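You operate a simulated robot arm through the tools that you are given. There is no shell and no other tool. Be economical: measure what you need, move in short steps, check, and stop when the job is done.

Carry out the task below with a simulated robot arm. There is one attempt and no reset: what you move stays moved.

TASK
Put the pot labelled "reed cup" from the top of the door side leaf on the yellow plate and the pot that says "teasel cup" on the square cedar block.

It is judged by the outcome, as a careful person would: the job done as asked, and still so three seconds after it is handed in. It fails if anything else is knocked over, pushed out of place, dropped, spilled or broken.

THE ROBOT
A 7-joint arm with a two-finger parallel gripper, fixed in place. Base frame: the origin is at the foot of the arm, x ahead of it, y to its left, z up; the work surface is at about z = 74.8. Lengths are in cm, angles in degrees, forces in N, time in s.
With the tool pointing down near the work surface it reaches from about 20 to 68 cm from the base axis. Its first joint turns from -66.0 to 66.0 degrees. Payload 2.4 kg.
Tool frame: the origin (TCP) lies between the finger pads and is the grasp point; the fingertips stand 3 cm ahead of it; z points along the fingers, y is the line along which they close. The gripper opens to 9.4 cm. The fingers are 2.8 cm wide and 1 cm thick; the gripper's body (5 by 9.6 cm) begins 5.5 cm behind the TCP.
Orientation is that of the tool frame in the base frame, as a unit quaternion [x, y, z, w]. With the fingers straight down and closing along the base's y, the tool's x points along the base's -x, its y along +y and its z along -z.

THE INTERFACE
- The arm moves only by the tool apply_moves. Its argument "series" is a list of rows, each a list of 6 numbers: the shift along the tool's x, y, z in cm, then the turn, a rotation vector about the tool's x, y, z in degrees. In form: [[tx, ty, tz, rx, ry, rz], ...]. A call has 1 to 10 rows; each row shifts and turns the commanded pose from where the row before left it, along the tool's axes as they then stand. "hand" is the gripper command, from -1 (shut) to 1 (fully open), values between in proportion, set as the call begins (left out, the last holds). A row lasts 0.2 s, in which the tool goes at most 5 cm and 8.6 degrees; a call with a longer step from one row to the next is refused whole, and so is a gripper value outside its range. A pose out of reach is approached as far as the arm can. The call stops where the force on the tool passes 40 N (or 10 N more than at its start, if that is more) or the arm is blocked; 0.2 s more then pass. The fingers move at their own pace (about 15.3 cm/s each) and stop on an object; they squeeze with about 42 N. The grip force told is the motor's: it shows also when the fingers shut on nothing. Time passes only in rows, and 0.2 s behind the last, so rows that do not move let the fingers close. It gives the time, the measured TCP pose, the force on the tool (base axes), the opening and the grip force at its end, in the units of the frame above (readings bear some noise).
- Cameras (640 x 400 px; columns grow to the right, rows downward): "scene" is fixed at [2.73, 46.6, 144.39]; the picture's right is [-0.85, -0.53, 0.00], its down [-0.31, 0.49, -0.82] and it looks along [0.43, -0.69, -0.58] (base axes); focal length 337 px, centre (320, 200). "wrist" rides on the gripper at [-3.7, 0, -5.8] in the tool frame; the picture's right is [0.00, -1.00, 0.00], its down [0.97, 0.00, -0.24] and it looks along [0.24, 0.00, 0.97] (tool axes); focal length 218 px, centre (320, 200).
- get_image(camera): a new picture of that camera. No time passes.
- point_at(camera, pixels): for up to 12 pixels [column, row] of the newest picture of that camera ("zoom" is the newest enlarged one), the place [x, y, z] in the base frame of the surface seen there, good to about 0.3 cm. No time passes.
- enlarge(camera, box): a new picture of the part [left, top, right, bottom] of that camera's present view, enlarged. No time passes.
- hand_in(): hands the job in; it is judged then, once.

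Work in short steps. Measure before you move; look again where a grasp or a placing could have gone wrong, and mend it. You have 60 turns and 20 pictures in all, the two below and enlarged ones among them. Open the gripper and draw the arm clear of the work before you hand the job in, unless the task says otherwise; then end with one line.

The tools are called after "Call:" by a JSON object that holds its "fn" and its "kwargs". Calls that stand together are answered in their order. apply_moves: Moves the arm, as the interface text tells. Its arguments: {"type":"object","properties":{"series":{"type":"array","items":{"type":"array","items":{"type":"number"}}},"hand":{"type":"number"}},"required":["series"]} The other tools are called the same way: get_image (camera) takes a picture; point_at (camera, pixels) gives the place of the surface under pixels of a picture; enlarge (camera, box) takes an enlarged picture of a part of a camera's view; hand_in () hands the job in.

At the start:

```text
time_s: 0.0
tool_pos: [25.55, -32.27, 97.53]
ee_rot: [0.001, 1.0, -0.001, 0.001]
ft_force: [0.5, 0.3, 0.5]
finger_gap: 9.4
gripper_force: 0.0
```

scene: 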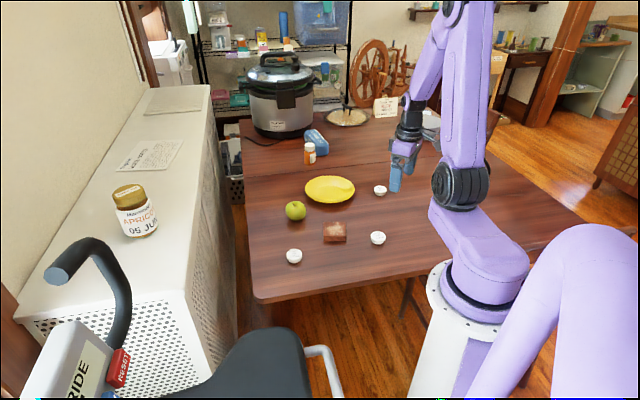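
wrist: 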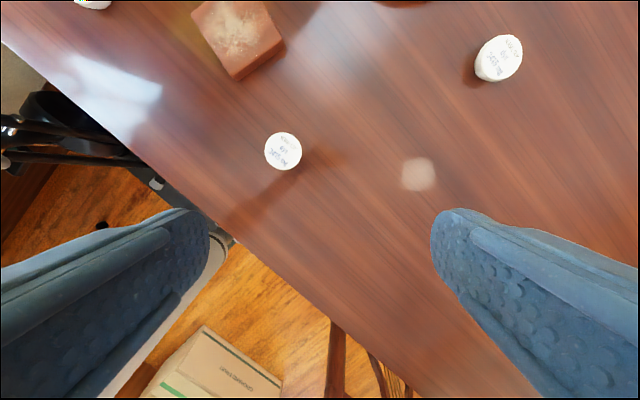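

The scene picture shows three small white pots near (380,190), (377,238) and (294,256). I'll enlarge that area to read the labels and find the table leaves.

Call:
{"fn": "enlarge", "kwargs": {"camera": "scene", "box": [240, 80, 480, 280]}}

Call:
{"fn": "enlarge", "kwargs": {"camera": "wrist", "box": [240, 10, 540, 190]}}

Call:
{"fn": "point_at", "kwargs": {"camera": "scene", "pixels": [[380, 187], [377, 235], [294, 252], [330, 188], [335, 228], [295, 210], [310, 150], [386, 108], [255, 296], [420, 285], [240, 130], [348, 118]]}}

```text
2.00 times, centred on (360, 180) of scene
```

zoom: 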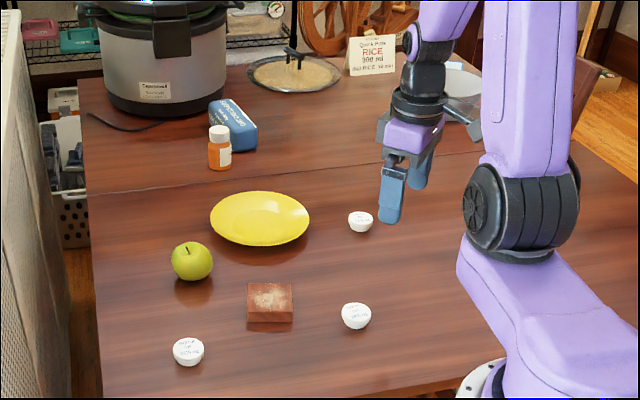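

```text
2.13 times, centred on (390, 100) of wrist
```

zoom: 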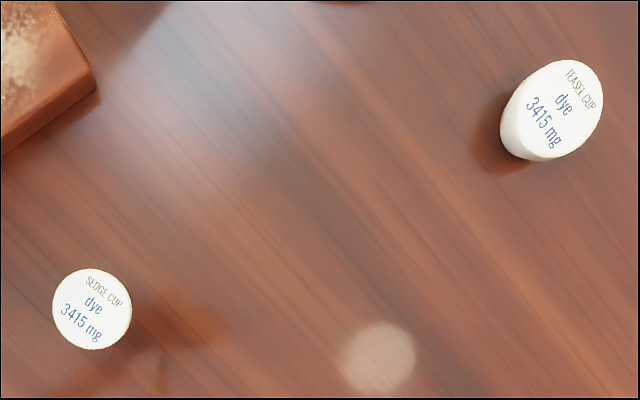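

```text
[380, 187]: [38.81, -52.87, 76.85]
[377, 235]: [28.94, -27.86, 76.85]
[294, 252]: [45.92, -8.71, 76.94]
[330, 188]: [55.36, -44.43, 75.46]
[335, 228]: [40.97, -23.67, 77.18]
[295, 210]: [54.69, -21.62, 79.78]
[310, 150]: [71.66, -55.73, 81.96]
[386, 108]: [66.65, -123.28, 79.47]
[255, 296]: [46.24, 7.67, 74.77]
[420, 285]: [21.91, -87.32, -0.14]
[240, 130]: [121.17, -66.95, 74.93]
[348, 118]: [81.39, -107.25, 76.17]
```

Teasel cup is the far pot at (38.8,-52.9) and sedge cup is at (29,-28). I'll read the third pot's label next.

Call:
{"fn": "enlarge", "kwargs": {"camera": "scene", "box": [270, 210, 350, 270]}}

Call:
{"fn": "enlarge", "kwargs": {"camera": "scene", "box": [340, 170, 420, 220]}}

```text
6.67 times, centred on (310, 240) of scene
```

zoom: 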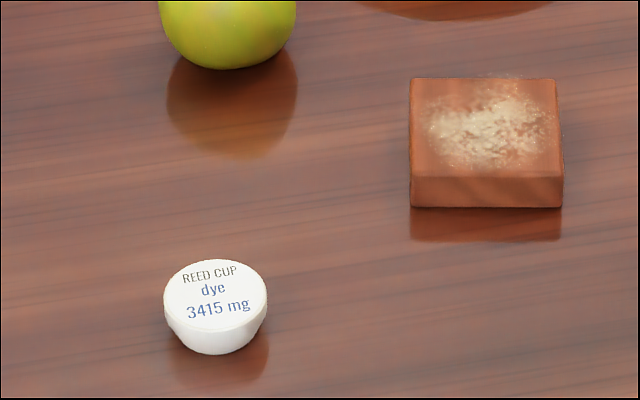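

```text
8.00 times, centred on (380, 195) of scene
```

zoom: 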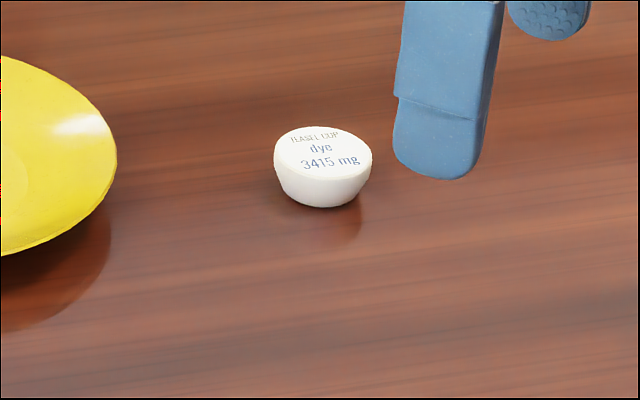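

Reed cup is at about (45.9,-8.7). Next I measure the teasel pot's rim edges from the zoom, plus the plate and block in the scene picture.

Call:
{"fn": "point_at", "kwargs": {"camera": "zoom", "pixels": [[276, 155], [371, 158], [322, 129], [322, 173], [322, 152], [318, 203]]}}

Call:
{"fn": "point_at", "kwargs": {"camera": "scene", "pixels": [[306, 190], [353, 190], [330, 177], [328, 201], [330, 190], [322, 222], [345, 222], [323, 231], [346, 231], [286, 254], [302, 252], [335, 225]]}}

```text
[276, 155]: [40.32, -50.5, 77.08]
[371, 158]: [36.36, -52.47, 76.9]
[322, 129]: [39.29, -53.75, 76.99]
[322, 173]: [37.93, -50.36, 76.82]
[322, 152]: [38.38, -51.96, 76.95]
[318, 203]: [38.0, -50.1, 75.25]
```

```text
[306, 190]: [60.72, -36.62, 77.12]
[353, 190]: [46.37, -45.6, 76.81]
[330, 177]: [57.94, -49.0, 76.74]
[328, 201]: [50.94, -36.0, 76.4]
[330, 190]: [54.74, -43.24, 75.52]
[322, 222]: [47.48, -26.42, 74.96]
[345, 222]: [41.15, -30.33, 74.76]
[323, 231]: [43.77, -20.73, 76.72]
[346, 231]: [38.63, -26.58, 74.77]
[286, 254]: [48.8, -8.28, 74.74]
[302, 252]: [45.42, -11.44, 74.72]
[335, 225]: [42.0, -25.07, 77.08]
```

Teasel pot centre is about (38.4,-52), 4.2 cm across, top at z=77. I still need the block's top corners, the reed pot's edges and the plate's well.

Call:
{"fn": "point_at", "kwargs": {"camera": "scene", "pixels": [[324.7, 223], [344.3, 223], [345.3, 235.5], [324.7, 235.5], [287.8, 253.5], [300.8, 253.5], [294.2, 250], [294.8, 258], [315, 190], [345, 190], [330, 182], [330, 196]]}}

```text
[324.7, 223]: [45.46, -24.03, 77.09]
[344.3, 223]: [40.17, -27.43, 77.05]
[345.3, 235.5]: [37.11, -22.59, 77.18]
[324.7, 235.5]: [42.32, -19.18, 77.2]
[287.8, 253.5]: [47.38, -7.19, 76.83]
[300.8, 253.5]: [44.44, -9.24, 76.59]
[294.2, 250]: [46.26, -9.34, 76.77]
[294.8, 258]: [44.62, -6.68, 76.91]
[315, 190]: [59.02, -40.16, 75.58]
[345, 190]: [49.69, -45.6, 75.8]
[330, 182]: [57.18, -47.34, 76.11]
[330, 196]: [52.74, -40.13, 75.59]
```

Block centre is (41.3,-23.3) with top at 77.15. The plate well is about z=75.55 near (54,-42), and the reed pot is near (45.7,-8.1). I move above the teasel pot with the hand partly open.

Call:
{"fn": "apply_moves", "kwargs": {"series": [[-2.14, -3.29, 2.2, 0, 0, 0], [-2.14, -3.29, 2.2, 0, 0, 0], [-2.14, -3.29, 2.2, 0, 0, 0], [-2.14, -3.29, 2.2, 0, 0, 0], [-2.14, -3.29, 2.2, 0, 0, 0], [-2.14, -3.28, 2.2, 0, 0, 0], [0, 0, 0, 0, 0, 0]], "hand": 0.45}}

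Call:
{"fn": "get_image", "kwargs": {"camera": "wrist"}}

```text
time_s: 1.6
tool_pos: [38.4, -52.09, 84.3]
ee_rot: [0.0, 1.0, -0.001, -0.001]
ft_force: [-0.3, 0.8, 0.4]
finger_gap: 6.79
gripper_force: 0.0
```

```text
13 pictures are left
```

wrist: 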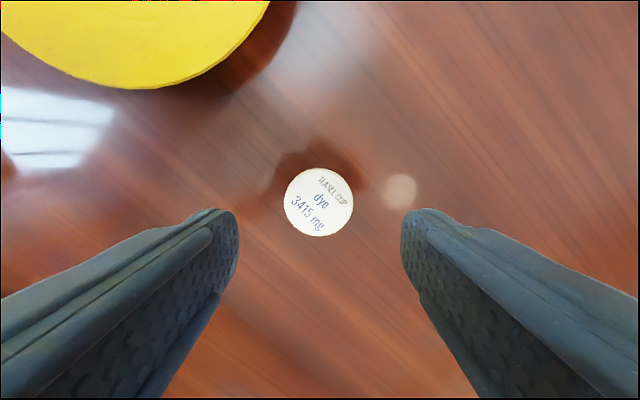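

The pot is centred between the fingers at (319,202). I measure its centre and edges from here.

Call:
{"fn": "point_at", "kwargs": {"camera": "wrist", "pixels": [[319, 202], [287, 202], [351, 202], [319, 171], [319, 233], [100, 20], [190, 84]]}}

```text
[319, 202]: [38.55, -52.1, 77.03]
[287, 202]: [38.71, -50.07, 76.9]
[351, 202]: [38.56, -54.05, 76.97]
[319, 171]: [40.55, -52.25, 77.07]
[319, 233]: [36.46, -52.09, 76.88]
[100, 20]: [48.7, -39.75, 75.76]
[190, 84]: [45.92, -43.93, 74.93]
```

Centre is (38.5,-52.1), so I descend 5.9 cm until the tips are about 0.6 cm above the table, then close.

Call:
{"fn": "apply_moves", "kwargs": {"series": [[-0.1, 0, 2.5, 0, 0, 0], [0, 0, 2.0, 0, 0, 0], [0, 0, 1.4, 0, 0, 0], [0, 0, 0, 0, 0, 0]]}}

Call:
{"fn": "apply_moves", "kwargs": {"series": [[0, 0, 0, 0, 0, 0], [0, 0, 0, 0, 0, 0], [0, 0, 0, 0, 0, 0]], "hand": -1}}

```text
time_s: 2.6
tool_pos: [38.63, -52.13, 78.51]
ee_rot: [0.0, 1.0, -0.002, 0.001]
ft_force: [-0.7, 0.2, -0.5]
finger_gap: 6.81
gripper_force: 0.1
```

```text
time_s: 3.4
tool_pos: [38.68, -51.94, 78.48]
ee_rot: [0.0, 1.0, 0.0, 0.0]
ft_force: [-0.2, -0.3, -0.2]
finger_gap: 4.11
gripper_force: 41.8
```

Gripped at 4.11 cm with 42 N. I lift and check the hold.

Call:
{"fn": "apply_moves", "kwargs": {"series": [[0, 0, -1.5, 0, 0, 0], [0, 0, -2.5, 0, 0, 0], [0, 0, -4, 0, 0, 0], [0, 0, -2, 0, 0, 0], [0, 0, 0, 0, 0, 0]]}}

Call:
{"fn": "get_image", "kwargs": {"camera": "wrist"}}

```text
time_s: 4.6
tool_pos: [38.7, -52.12, 88.64]
ee_rot: [0.001, 1.0, -0.001, -0.002]
ft_force: [-0.5, -0.1, 0.1]
finger_gap: 4.15
gripper_force: 42.1
```

```text
12 pictures are left
```

wrist: 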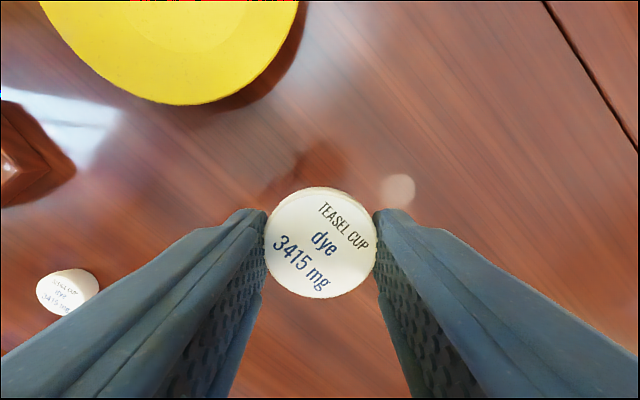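

The pot is held. I carry it high above the block at (41.3,-23.3).

Call:
{"fn": "apply_moves", "kwargs": {"series": [[-0.38, 2.5, 0, 0, 0, 0], [-0.38, 4.4, 0, 0, 0, 0], [-0.38, 4.4, 0, 0, 0, 0], [-0.38, 4.4, 0, 0, 0, 0], [-0.38, 4.4, 0, 0, 0, 0], [-0.38, 4.4, 0, 0, 0, 0], [-0.38, 2.8, 0, 0, 0, 0], [0, 1.5, 0, 0, 0, 0], [0, 0, 0, 0, 0, 0]]}}

Call:
{"fn": "get_image", "kwargs": {"camera": "wrist"}}

Call:
{"fn": "enlarge", "kwargs": {"camera": "scene", "box": [280, 130, 420, 250]}}

```text
time_s: 6.6
tool_pos: [41.34, -23.27, 88.6]
ee_rot: [0.001, 1.0, -0.001, -0.001]
ft_force: [0.3, -0.1, -1.1]
finger_gap: 4.13
gripper_force: 41.7
```

```text
11 pictures are left
```

wrist: 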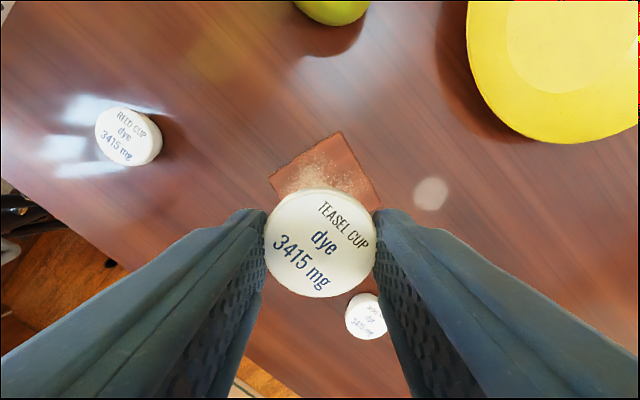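

```text
3.33 times, centred on (350, 190) of scene
```

zoom: 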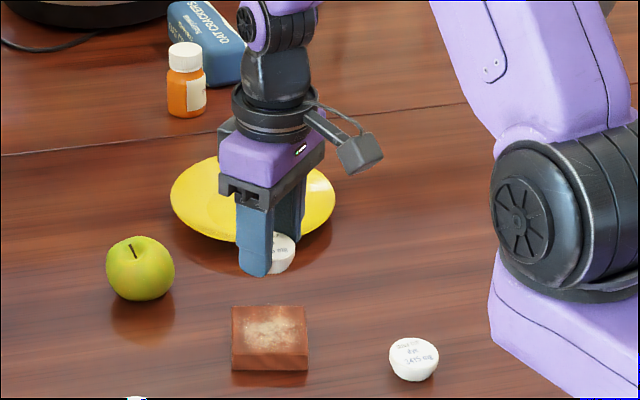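

I check the block corners visible from above and whether the held pot is level.

Call:
{"fn": "point_at", "kwargs": {"camera": "wrist", "pixels": [[271, 180], [339, 134], [379, 205], [320, 195], [320, 290], [275, 243], [367, 243], [320, 243], [366, 316]]}}

```text
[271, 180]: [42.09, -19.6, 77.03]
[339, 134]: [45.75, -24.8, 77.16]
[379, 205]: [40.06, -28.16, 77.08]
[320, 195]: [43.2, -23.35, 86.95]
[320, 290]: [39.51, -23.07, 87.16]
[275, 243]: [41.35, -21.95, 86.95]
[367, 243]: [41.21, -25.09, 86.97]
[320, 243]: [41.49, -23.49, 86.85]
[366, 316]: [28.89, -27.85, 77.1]
```

The pot is level at (41.35,-23.45) and the block centre is (41.2,-23.6). I lower to just above the block.

Call:
{"fn": "apply_moves", "kwargs": {"series": [[0.1, -0.1, 3, 0, 0, 0], [0, 0, 2.5, 0, 0, 0], [0, 0, 1.5, 0, 0, 0], [0, 0, 0.4, 0, 0, 0], [0, 0, 0, 0, 0, 0]]}}

Call:
{"fn": "apply_moves", "kwargs": {"series": [[0, 0, 0.1, 0, 0, 0], [0, 0, 0.1, 0, 0, 0], [0, 0, 0, 0, 0, 0]]}}

```text
time_s: 7.8
tool_pos: [41.14, -23.49, 81.05]
ee_rot: [0.0, 1.0, -0.001, 0.0]
ft_force: [-0.4, 0.3, -0.4]
finger_gap: 4.13
gripper_force: 41.6
```

```text
time_s: 8.6
tool_pos: [41.26, -23.41, 80.72]
ee_rot: [0.0, 1.0, 0.0, 0.0]
ft_force: [0.6, 0.2, -0.3]
finger_gap: 4.12
gripper_force: 41.7
```

No contact force yet, so I lower a little further.

Call:
{"fn": "apply_moves", "kwargs": {"series": [[0, 0, 0.1, 0, 0, 0], [0, 0, 0, 0, 0, 0]]}}

Call:
{"fn": "apply_moves", "kwargs": {"series": [[0, 0, 0.1, 0, 0, 0], [0, 0, 0, 0, 0, 0]]}}

Call:
{"fn": "enlarge", "kwargs": {"camera": "scene", "box": [300, 200, 370, 250]}}

```text
time_s: 9.2
tool_pos: [41.12, -23.37, 80.81]
ee_rot: [0.0, 1.0, -0.001, -0.001]
ft_force: [0.8, -0.7, -1.7]
finger_gap: 4.12
gripper_force: 42.5
```

```text
time_s: 9.8
tool_pos: [41.07, -23.43, 80.6]
ee_rot: [0.0, 1.0, -0.002, -0.001]
ft_force: [-0.8, 0.0, 0.9]
finger_gap: 4.14
gripper_force: 42.4
```

```text
8.00 times, centred on (335, 225) of scene
```

zoom: 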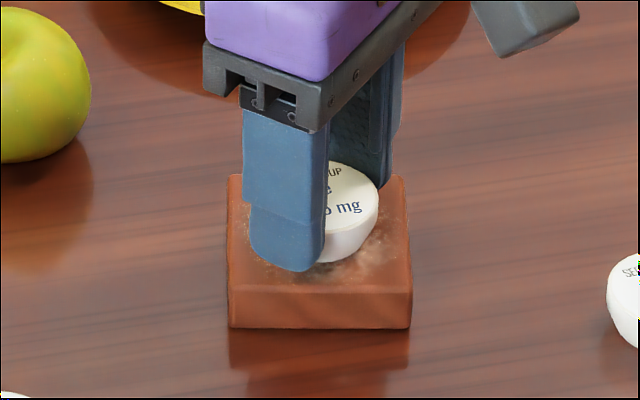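

Close, but still no clear contact. I keep lowering in small steps.

Call:
{"fn": "apply_moves", "kwargs": {"series": [[0, 0, 0.1, 0, 0, 0], [0, 0, 0, 0, 0, 0]]}}

Call:
{"fn": "apply_moves", "kwargs": {"series": [[0, 0, 0.1, 0, 0, 0], [0, 0, 0, 0, 0, 0]]}}

```text
time_s: 10.4
tool_pos: [41.07, -23.31, 80.63]
ee_rot: [-0.001, 1.0, -0.001, 0.0]
ft_force: [-2.9, 1.7, 18.3]
finger_gap: 4.12
gripper_force: 42.1
```

```text
time_s: 11.0
tool_pos: [41.15, -23.47, 80.56]
ee_rot: [0.0, 1.0, -0.002, 0.001]
ft_force: [-2.7, 0.3, 39.8]
finger_gap: 4.12
gripper_force: 42.4
```

Contact is firm at 40 N. I relieve 0.15 cm, then open gently and rise.

Call:
{"fn": "apply_moves", "kwargs": {"series": [[0, 0, -0.15, 0, 0, 0], [0, 0, 0, 0, 0, 0]]}}

Call:
{"fn": "apply_moves", "kwargs": {"series": [[0, 0, 0, 0, 0, 0], [0, 0, 0, 0, 0, 0]], "hand": 0.35}}

Call:
{"fn": "apply_moves", "kwargs": {"series": [[0, 0, -1, 0, 0, 0], [0, 0, -3, 0, 0, 0], [0, 0, -4, 0, 0, 0], [0, 0, 0, 0, 0, 0]]}}

Call:
{"fn": "get_image", "kwargs": {"camera": "wrist"}}

```text
time_s: 11.6
tool_pos: [41.08, -23.43, 80.6]
ee_rot: [0.0, 1.0, -0.001, 0.001]
ft_force: [2.4, -1.4, 11.7]
finger_gap: 4.13
gripper_force: 42.1
```

```text
time_s: 12.2
tool_pos: [41.01, -23.41, 80.54]
ee_rot: [0.0, 1.0, 0.0, -0.001]
ft_force: [-1.0, 0.7, 0.6]
finger_gap: 6.36
gripper_force: 0.0
```

```text
time_s: 13.2
tool_pos: [41.09, -23.21, 88.47]
ee_rot: [0.0, 1.0, 0.0, -0.001]
ft_force: [-0.2, 0.6, -0.6]
finger_gap: 6.33
gripper_force: 0.0
```

```text
8 pictures are left
```

wrist: 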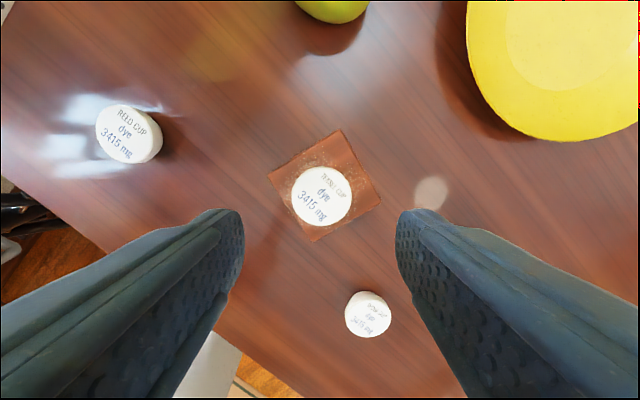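

The teasel pot sits squarely on the block at (322,196). I measure the reed pot at (129,134) and the plate.

Call:
{"fn": "point_at", "kwargs": {"camera": "wrist", "pixels": [[97, 133], [124, 134], [152, 134], [124, 106], [126, 163], [505, 30], [580, 94], [545, 75]]}}

Call:
{"fn": "apply_moves", "kwargs": {"series": [[-0.9, 3.04, 0, 0, 0, 0], [-0.9, 3.04, 0, 0, 0, 0], [-0.9, 3.04, 0, 0, 0, 0], [-0.9, 3.04, -0.5, 0, 0, 0], [-0.9, 3.04, -1, 0, 0, 0], [0, 0, 0, 0, 0, 0]]}}

Call:
{"fn": "get_image", "kwargs": {"camera": "wrist"}}

```text
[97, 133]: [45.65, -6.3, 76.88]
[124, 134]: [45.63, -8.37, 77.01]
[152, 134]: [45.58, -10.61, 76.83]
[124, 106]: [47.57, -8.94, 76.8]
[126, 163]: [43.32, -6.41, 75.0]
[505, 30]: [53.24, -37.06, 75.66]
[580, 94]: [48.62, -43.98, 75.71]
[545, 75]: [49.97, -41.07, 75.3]
```

```text
time_s: 14.6
tool_pos: [45.58, -8.02, 90.14]
ee_rot: [0.0, 1.0, -0.001, -0.001]
ft_force: [0.6, 0.6, 0.2]
finger_gap: 6.34
gripper_force: 0.1
```

```text
7 pictures are left
```

wrist: 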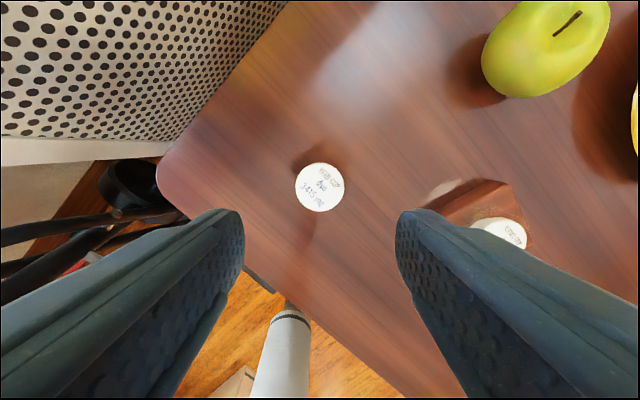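

Label reads REED CUP at (320,187). I get its centre before descending.

Call:
{"fn": "point_at", "kwargs": {"camera": "wrist", "pixels": [[320, 187], [297, 187], [343, 187], [320, 165], [320, 209]]}}

```text
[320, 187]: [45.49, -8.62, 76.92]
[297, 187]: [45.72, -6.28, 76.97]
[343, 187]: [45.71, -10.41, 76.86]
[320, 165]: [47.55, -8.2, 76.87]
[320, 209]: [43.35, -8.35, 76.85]
```

Centre is (45.55,-8.35). I shift -0.3 in y, descend to z≈78.45 and grip.

Call:
{"fn": "apply_moves", "kwargs": {"series": [[0, -0.3, 3.5, 0, 0, 0], [0, 0, 3.5, 0, 0, 0], [0, 0, 2.8, 0, 0, 0], [0, 0, 1.6, 0, 0, 0], [0, 0, 0.3, 0, 0, 0], [0, 0, 0, 0, 0, 0]]}}

Call:
{"fn": "apply_moves", "kwargs": {"series": [[0, 0, 0, 0, 0, 0], [0, 0, 0, 0, 0, 0], [0, 0, 0, 0, 0, 0]], "hand": -1}}

Call:
{"fn": "apply_moves", "kwargs": {"series": [[0, 0, -1.5, 0, 0, 0], [0, 0, -2.5, 0, 0, 0], [0, 0, -4, 0, 0, 0], [0, 0, -4, 0, 0, 0], [0, 0, 0, 0, 0, 0]]}}

Call:
{"fn": "get_image", "kwargs": {"camera": "wrist"}}

```text
time_s: 16.0
tool_pos: [45.73, -8.62, 78.35]
ee_rot: [0.0, 1.0, -0.001, 0.0]
ft_force: [0.6, 0.7, 0.3]
finger_gap: 6.33
gripper_force: 0.0
```

```text
time_s: 16.8
tool_pos: [45.49, -8.48, 78.35]
ee_rot: [0.0, 1.0, -0.002, 0.0]
ft_force: [0.2, 0.0, 0.0]
finger_gap: 4.13
gripper_force: 42.2
```

```text
time_s: 18.0
tool_pos: [45.48, -8.44, 90.3]
ee_rot: [0.0, 1.0, -0.001, -0.001]
ft_force: [0.0, 0.4, -0.5]
finger_gap: 4.11
gripper_force: 42.5
```

```text
6 pictures are left
```

wrist: 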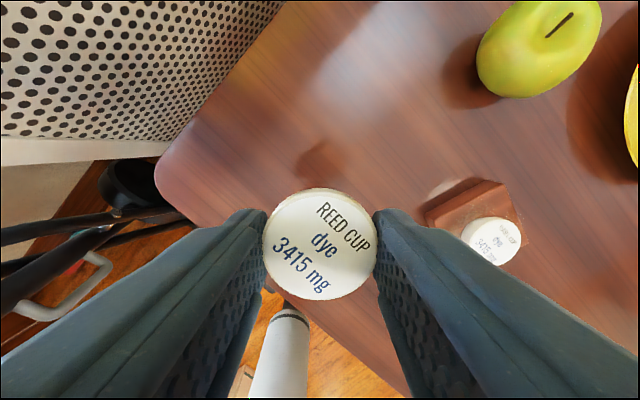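

Held level. I carry it above the plate near (52.8,-41) at this height, which clears the apple.

Call:
{"fn": "apply_moves", "kwargs": {"series": [[-0.6, -2.5, 0, 0, 0, 0], [-0.95, -4.3, 0, 0, 0, 0], [-0.95, -4.3, 0, 0, 0, 0], [-0.95, -4.3, 0, 0, 0, 0], [-0.95, -4.3, 0, 0, 0, 0], [-0.95, -4.3, 0, 0, 0, 0], [-0.95, -4.3, 0, 0, 0, 0], [-0.6, -2.6, 0, 0, 0, 0], [-0.4, -1.7, 0, 0, 0, 0], [0, 0, 0, 0, 0, 0]]}}

Call:
{"fn": "get_image", "kwargs": {"camera": "wrist"}}

```text
time_s: 20.2
tool_pos: [52.96, -41.01, 90.38]
ee_rot: [0.0, 1.0, -0.001, -0.001]
ft_force: [-0.4, 0.0, 0.1]
finger_gap: 4.13
gripper_force: 41.6
```

```text
5 pictures are left
```

wrist: 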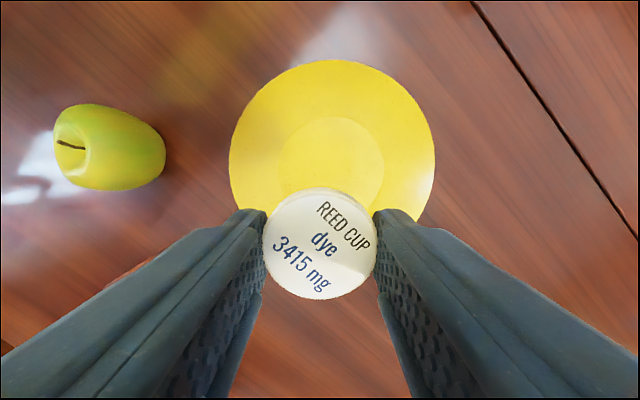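

I measure the plate's inner well, which shows as a ring around (331,170).

Call:
{"fn": "point_at", "kwargs": {"camera": "wrist", "pixels": [[279, 165], [383, 165], [331, 118], [331, 168], [250, 165], [410, 165], [331, 85], [331, 62], [232, 160], [433, 160], [320, 243]]}}

```text
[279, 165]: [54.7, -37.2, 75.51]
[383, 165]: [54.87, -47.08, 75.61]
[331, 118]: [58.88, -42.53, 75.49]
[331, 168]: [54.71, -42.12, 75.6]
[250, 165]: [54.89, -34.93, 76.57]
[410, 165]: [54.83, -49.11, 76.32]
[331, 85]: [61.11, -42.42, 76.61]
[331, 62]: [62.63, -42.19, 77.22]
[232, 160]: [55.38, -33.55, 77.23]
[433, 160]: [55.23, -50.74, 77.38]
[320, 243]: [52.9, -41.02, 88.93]
```

The well is centred at (54.4,-42.1), radius about 4.9, floor 75.55. I aim for (53.4,-41.4), which is within reach, and stop just above contact (expected at TCP z≈79.0).

Call:
{"fn": "apply_moves", "kwargs": {"series": [[-0.5, -0.4, 3, 0, 0, 0], [0, 0, 3.5, 0, 0, 0], [0, 0, 2.5, 0, 0, 0], [0, 0, 1.5, 0, 0, 0], [0, 0, 0.2, 0, 0, 0], [0, 0, 0, 0, 0, 0]]}}

Call:
{"fn": "apply_moves", "kwargs": {"series": [[0, 0, 0.2, 0, 0, 0], [0, 0, 0, 0, 0, 0]]}}

Call:
{"fn": "apply_moves", "kwargs": {"series": [[0, 0, 0.1, 0, 0, 0], [0, 0, 0, 0, 0, 0]]}}

```text
time_s: 21.6
tool_pos: [53.32, -41.47, 79.75]
ee_rot: [0.0, 1.0, -0.001, 0.001]
ft_force: [0.3, 0.1, -1.2]
finger_gap: 4.15
gripper_force: 41.4
```

```text
time_s: 22.2
tool_pos: [53.27, -41.46, 79.52]
ee_rot: [0.0, 1.0, -0.001, 0.0]
ft_force: [0.7, -0.2, -0.9]
finger_gap: 4.12
gripper_force: 42.0
```

```text
time_s: 22.8
tool_pos: [53.21, -41.42, 79.3]
ee_rot: [0.0, 1.0, -0.001, 0.0]
ft_force: [0.7, 0.8, 0.5]
finger_gap: 4.14
gripper_force: 42.2
```

No contact yet. I continue in small steps.

Call:
{"fn": "apply_moves", "kwargs": {"series": [[0, 0, 0.1, 0, 0, 0], [0, 0, 0, 0, 0, 0]]}}

Call:
{"fn": "apply_moves", "kwargs": {"series": [[0, 0, 0.08, 0, 0, 0], [0, 0, 0, 0, 0, 0]]}}

Call:
{"fn": "apply_moves", "kwargs": {"series": [[0, 0, 0.08, 0, 0, 0], [0, 0, 0, 0, 0, 0]]}}

```text
time_s: 23.4
tool_pos: [53.42, -41.45, 79.37]
ee_rot: [0.0, 1.0, 0.0, 0.0]
ft_force: [-1.0, 0.2, -0.4]
finger_gap: 4.13
gripper_force: 41.6
```

```text
time_s: 24.0
tool_pos: [53.26, -41.34, 79.3]
ee_rot: [0.0, 1.0, -0.001, -0.001]
ft_force: [0.6, 0.5, -0.3]
finger_gap: 4.13
gripper_force: 42.2
```

```text
time_s: 24.6
tool_pos: [53.3, -41.49, 79.03]
ee_rot: [0.0, 1.0, -0.001, 0.0]
ft_force: [0.2, 0.6, -0.3]
finger_gap: 4.13
gripper_force: 41.7
```

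Still free at about 79.1. I continue.

Call:
{"fn": "apply_moves", "kwargs": {"series": [[0, 0, 0.08, 0, 0, 0], [0, 0, 0, 0, 0, 0]]}}

Call:
{"fn": "apply_moves", "kwargs": {"series": [[0, 0, 0.07, 0, 0, 0], [0, 0, 0, 0, 0, 0]]}}

```text
time_s: 25.2
tool_pos: [53.42, -41.44, 78.98]
ee_rot: [0.0, 1.0, -0.002, 0.0]
ft_force: [0.4, -0.3, -0.8]
finger_gap: 4.14
gripper_force: 41.9
```

```text
time_s: 25.8
tool_pos: [53.33, -41.4, 78.94]
ee_rot: [0.0, 1.0, -0.001, 0.001]
ft_force: [-0.2, 0.7, -1.2]
finger_gap: 4.13
gripper_force: 41.6
```

Call:
{"fn": "apply_moves", "kwargs": {"series": [[0, 0, 0.06, 0, 0, 0], [0, 0, 0, 0, 0, 0]]}}

Call:
{"fn": "apply_moves", "kwargs": {"series": [[0, 0, 0.06, 0, 0, 0], [0, 0, 0, 0, 0, 0]]}}

```text
time_s: 26.4
tool_pos: [53.28, -41.33, 78.96]
ee_rot: [0.0, 1.0, -0.002, 0.0]
ft_force: [-0.9, 0.9, 2.3]
finger_gap: 4.15
gripper_force: 42.3
```

```text
time_s: 27.0
tool_pos: [53.26, -41.38, 78.95]
ee_rot: [0.0, 1.0, -0.002, 0.0]
ft_force: [-1.2, 0.9, 7.1]
finger_gap: 4.13
gripper_force: 41.9
```

Light contact (7 N). I release with a small opening and rise.

Call:
{"fn": "apply_moves", "kwargs": {"series": [[0, 0, 0, 0, 0, 0], [0, 0, 0, 0, 0, 0]], "hand": 0.2}}

Call:
{"fn": "apply_moves", "kwargs": {"series": [[0, 0, -0.8, 0, 0, 0], [0, 0, -2.5, 0, 0, 0], [0, 0, -4, 0, 0, 0], [0, 0, -4, 0, 0, 0], [0, 0, 0, 0, 0, 0]]}}

Call:
{"fn": "get_image", "kwargs": {"camera": "wrist"}}

```text
time_s: 27.6
tool_pos: [53.33, -41.49, 78.79]
ee_rot: [0.0, 1.0, 0.0, 0.0]
ft_force: [-0.5, -0.1, 0.1]
finger_gap: 5.65
gripper_force: 0.0
```

```text
time_s: 28.8
tool_pos: [53.39, -41.46, 90.27]
ee_rot: [0.001, 1.0, 0.0, -0.002]
ft_force: [0.6, -0.8, -1.0]
finger_gap: 5.63
gripper_force: 0.0
```

```text
4 pictures are left
```

wrist: 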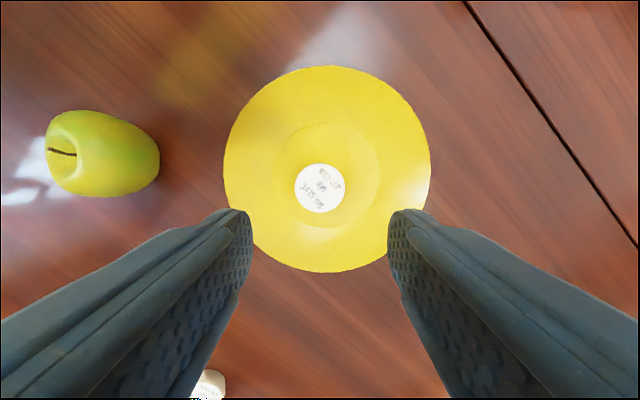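

The reed pot sits in the plate's well. I draw the arm back towards its start pose and take a final look.

Call:
{"fn": "apply_moves", "kwargs": {"series": [[2, 0, -3, 0, 0, 0], [4, 0.5, -2, 0, 0, 0], [4.5, 1, -2, 0, 0, 0], [4.5, 1.5, 0, 0, 0, 0], [4.5, 1.5, 0, 0, 0, 0], [4.5, 1.5, 0, 0, 0, 0], [4, 1, 0, 0, 0, 0], [0, 0, 0, 0, 0, 0]], "hand": 1}}

Call:
{"fn": "enlarge", "kwargs": {"camera": "scene", "box": [240, 120, 440, 270]}}

```text
refused: row 3 steps farther than a row can; nothing moved
```

```text
2.67 times, centred on (340, 195) of scene
```

zoom: 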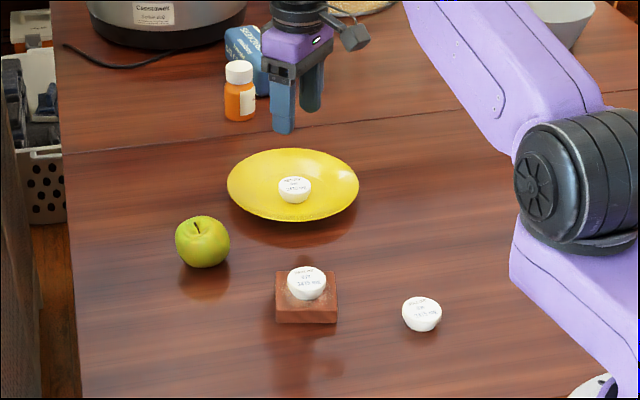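

Both pots are well placed. The third row was too long, so I retreat again with shorter rows.

Call:
{"fn": "apply_moves", "kwargs": {"series": [[1.5, 0, -3, 0, 0, 0], [3.5, 0.5, -2, 0, 0, 0], [3.5, 1, -2, 0, 0, 0], [4, 1.5, 0, 0, 0, 0], [4, 1.5, 0, 0, 0, 0], [4, 1.5, 0, 0, 0, 0], [3.5, 1, 0, 0, 0, 0], [2, 0.5, 0, 0, 0, 0], [0, 0, 0, 0, 0, 0]], "hand": 1}}

Call:
{"fn": "enlarge", "kwargs": {"camera": "scene", "box": [240, 120, 440, 270]}}

```text
time_s: 30.8
tool_pos: [27.23, -33.85, 97.16]
ee_rot: [0.0, 1.0, -0.001, 0.0]
ft_force: [-0.2, 0.5, 0.1]
finger_gap: 9.39
gripper_force: 0.1
```

```text
2.67 times, centred on (340, 195) of scene
```

zoom: 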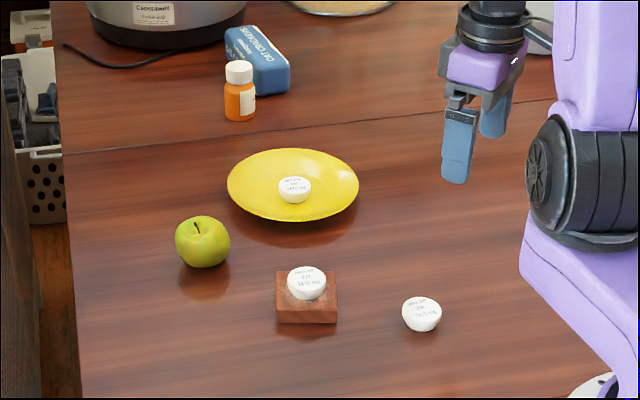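

The arm is clear, both pots are in place and nothing else has moved, so I hand the job in.

Call:
{"fn": "hand_in", "kwargs": {}}

```text
The job is handed in.
```

The reed cup is on the yellow plate and the teasel cup is on the square cedar block; nothing else was disturbed, and the arm is clear with the gripper open.
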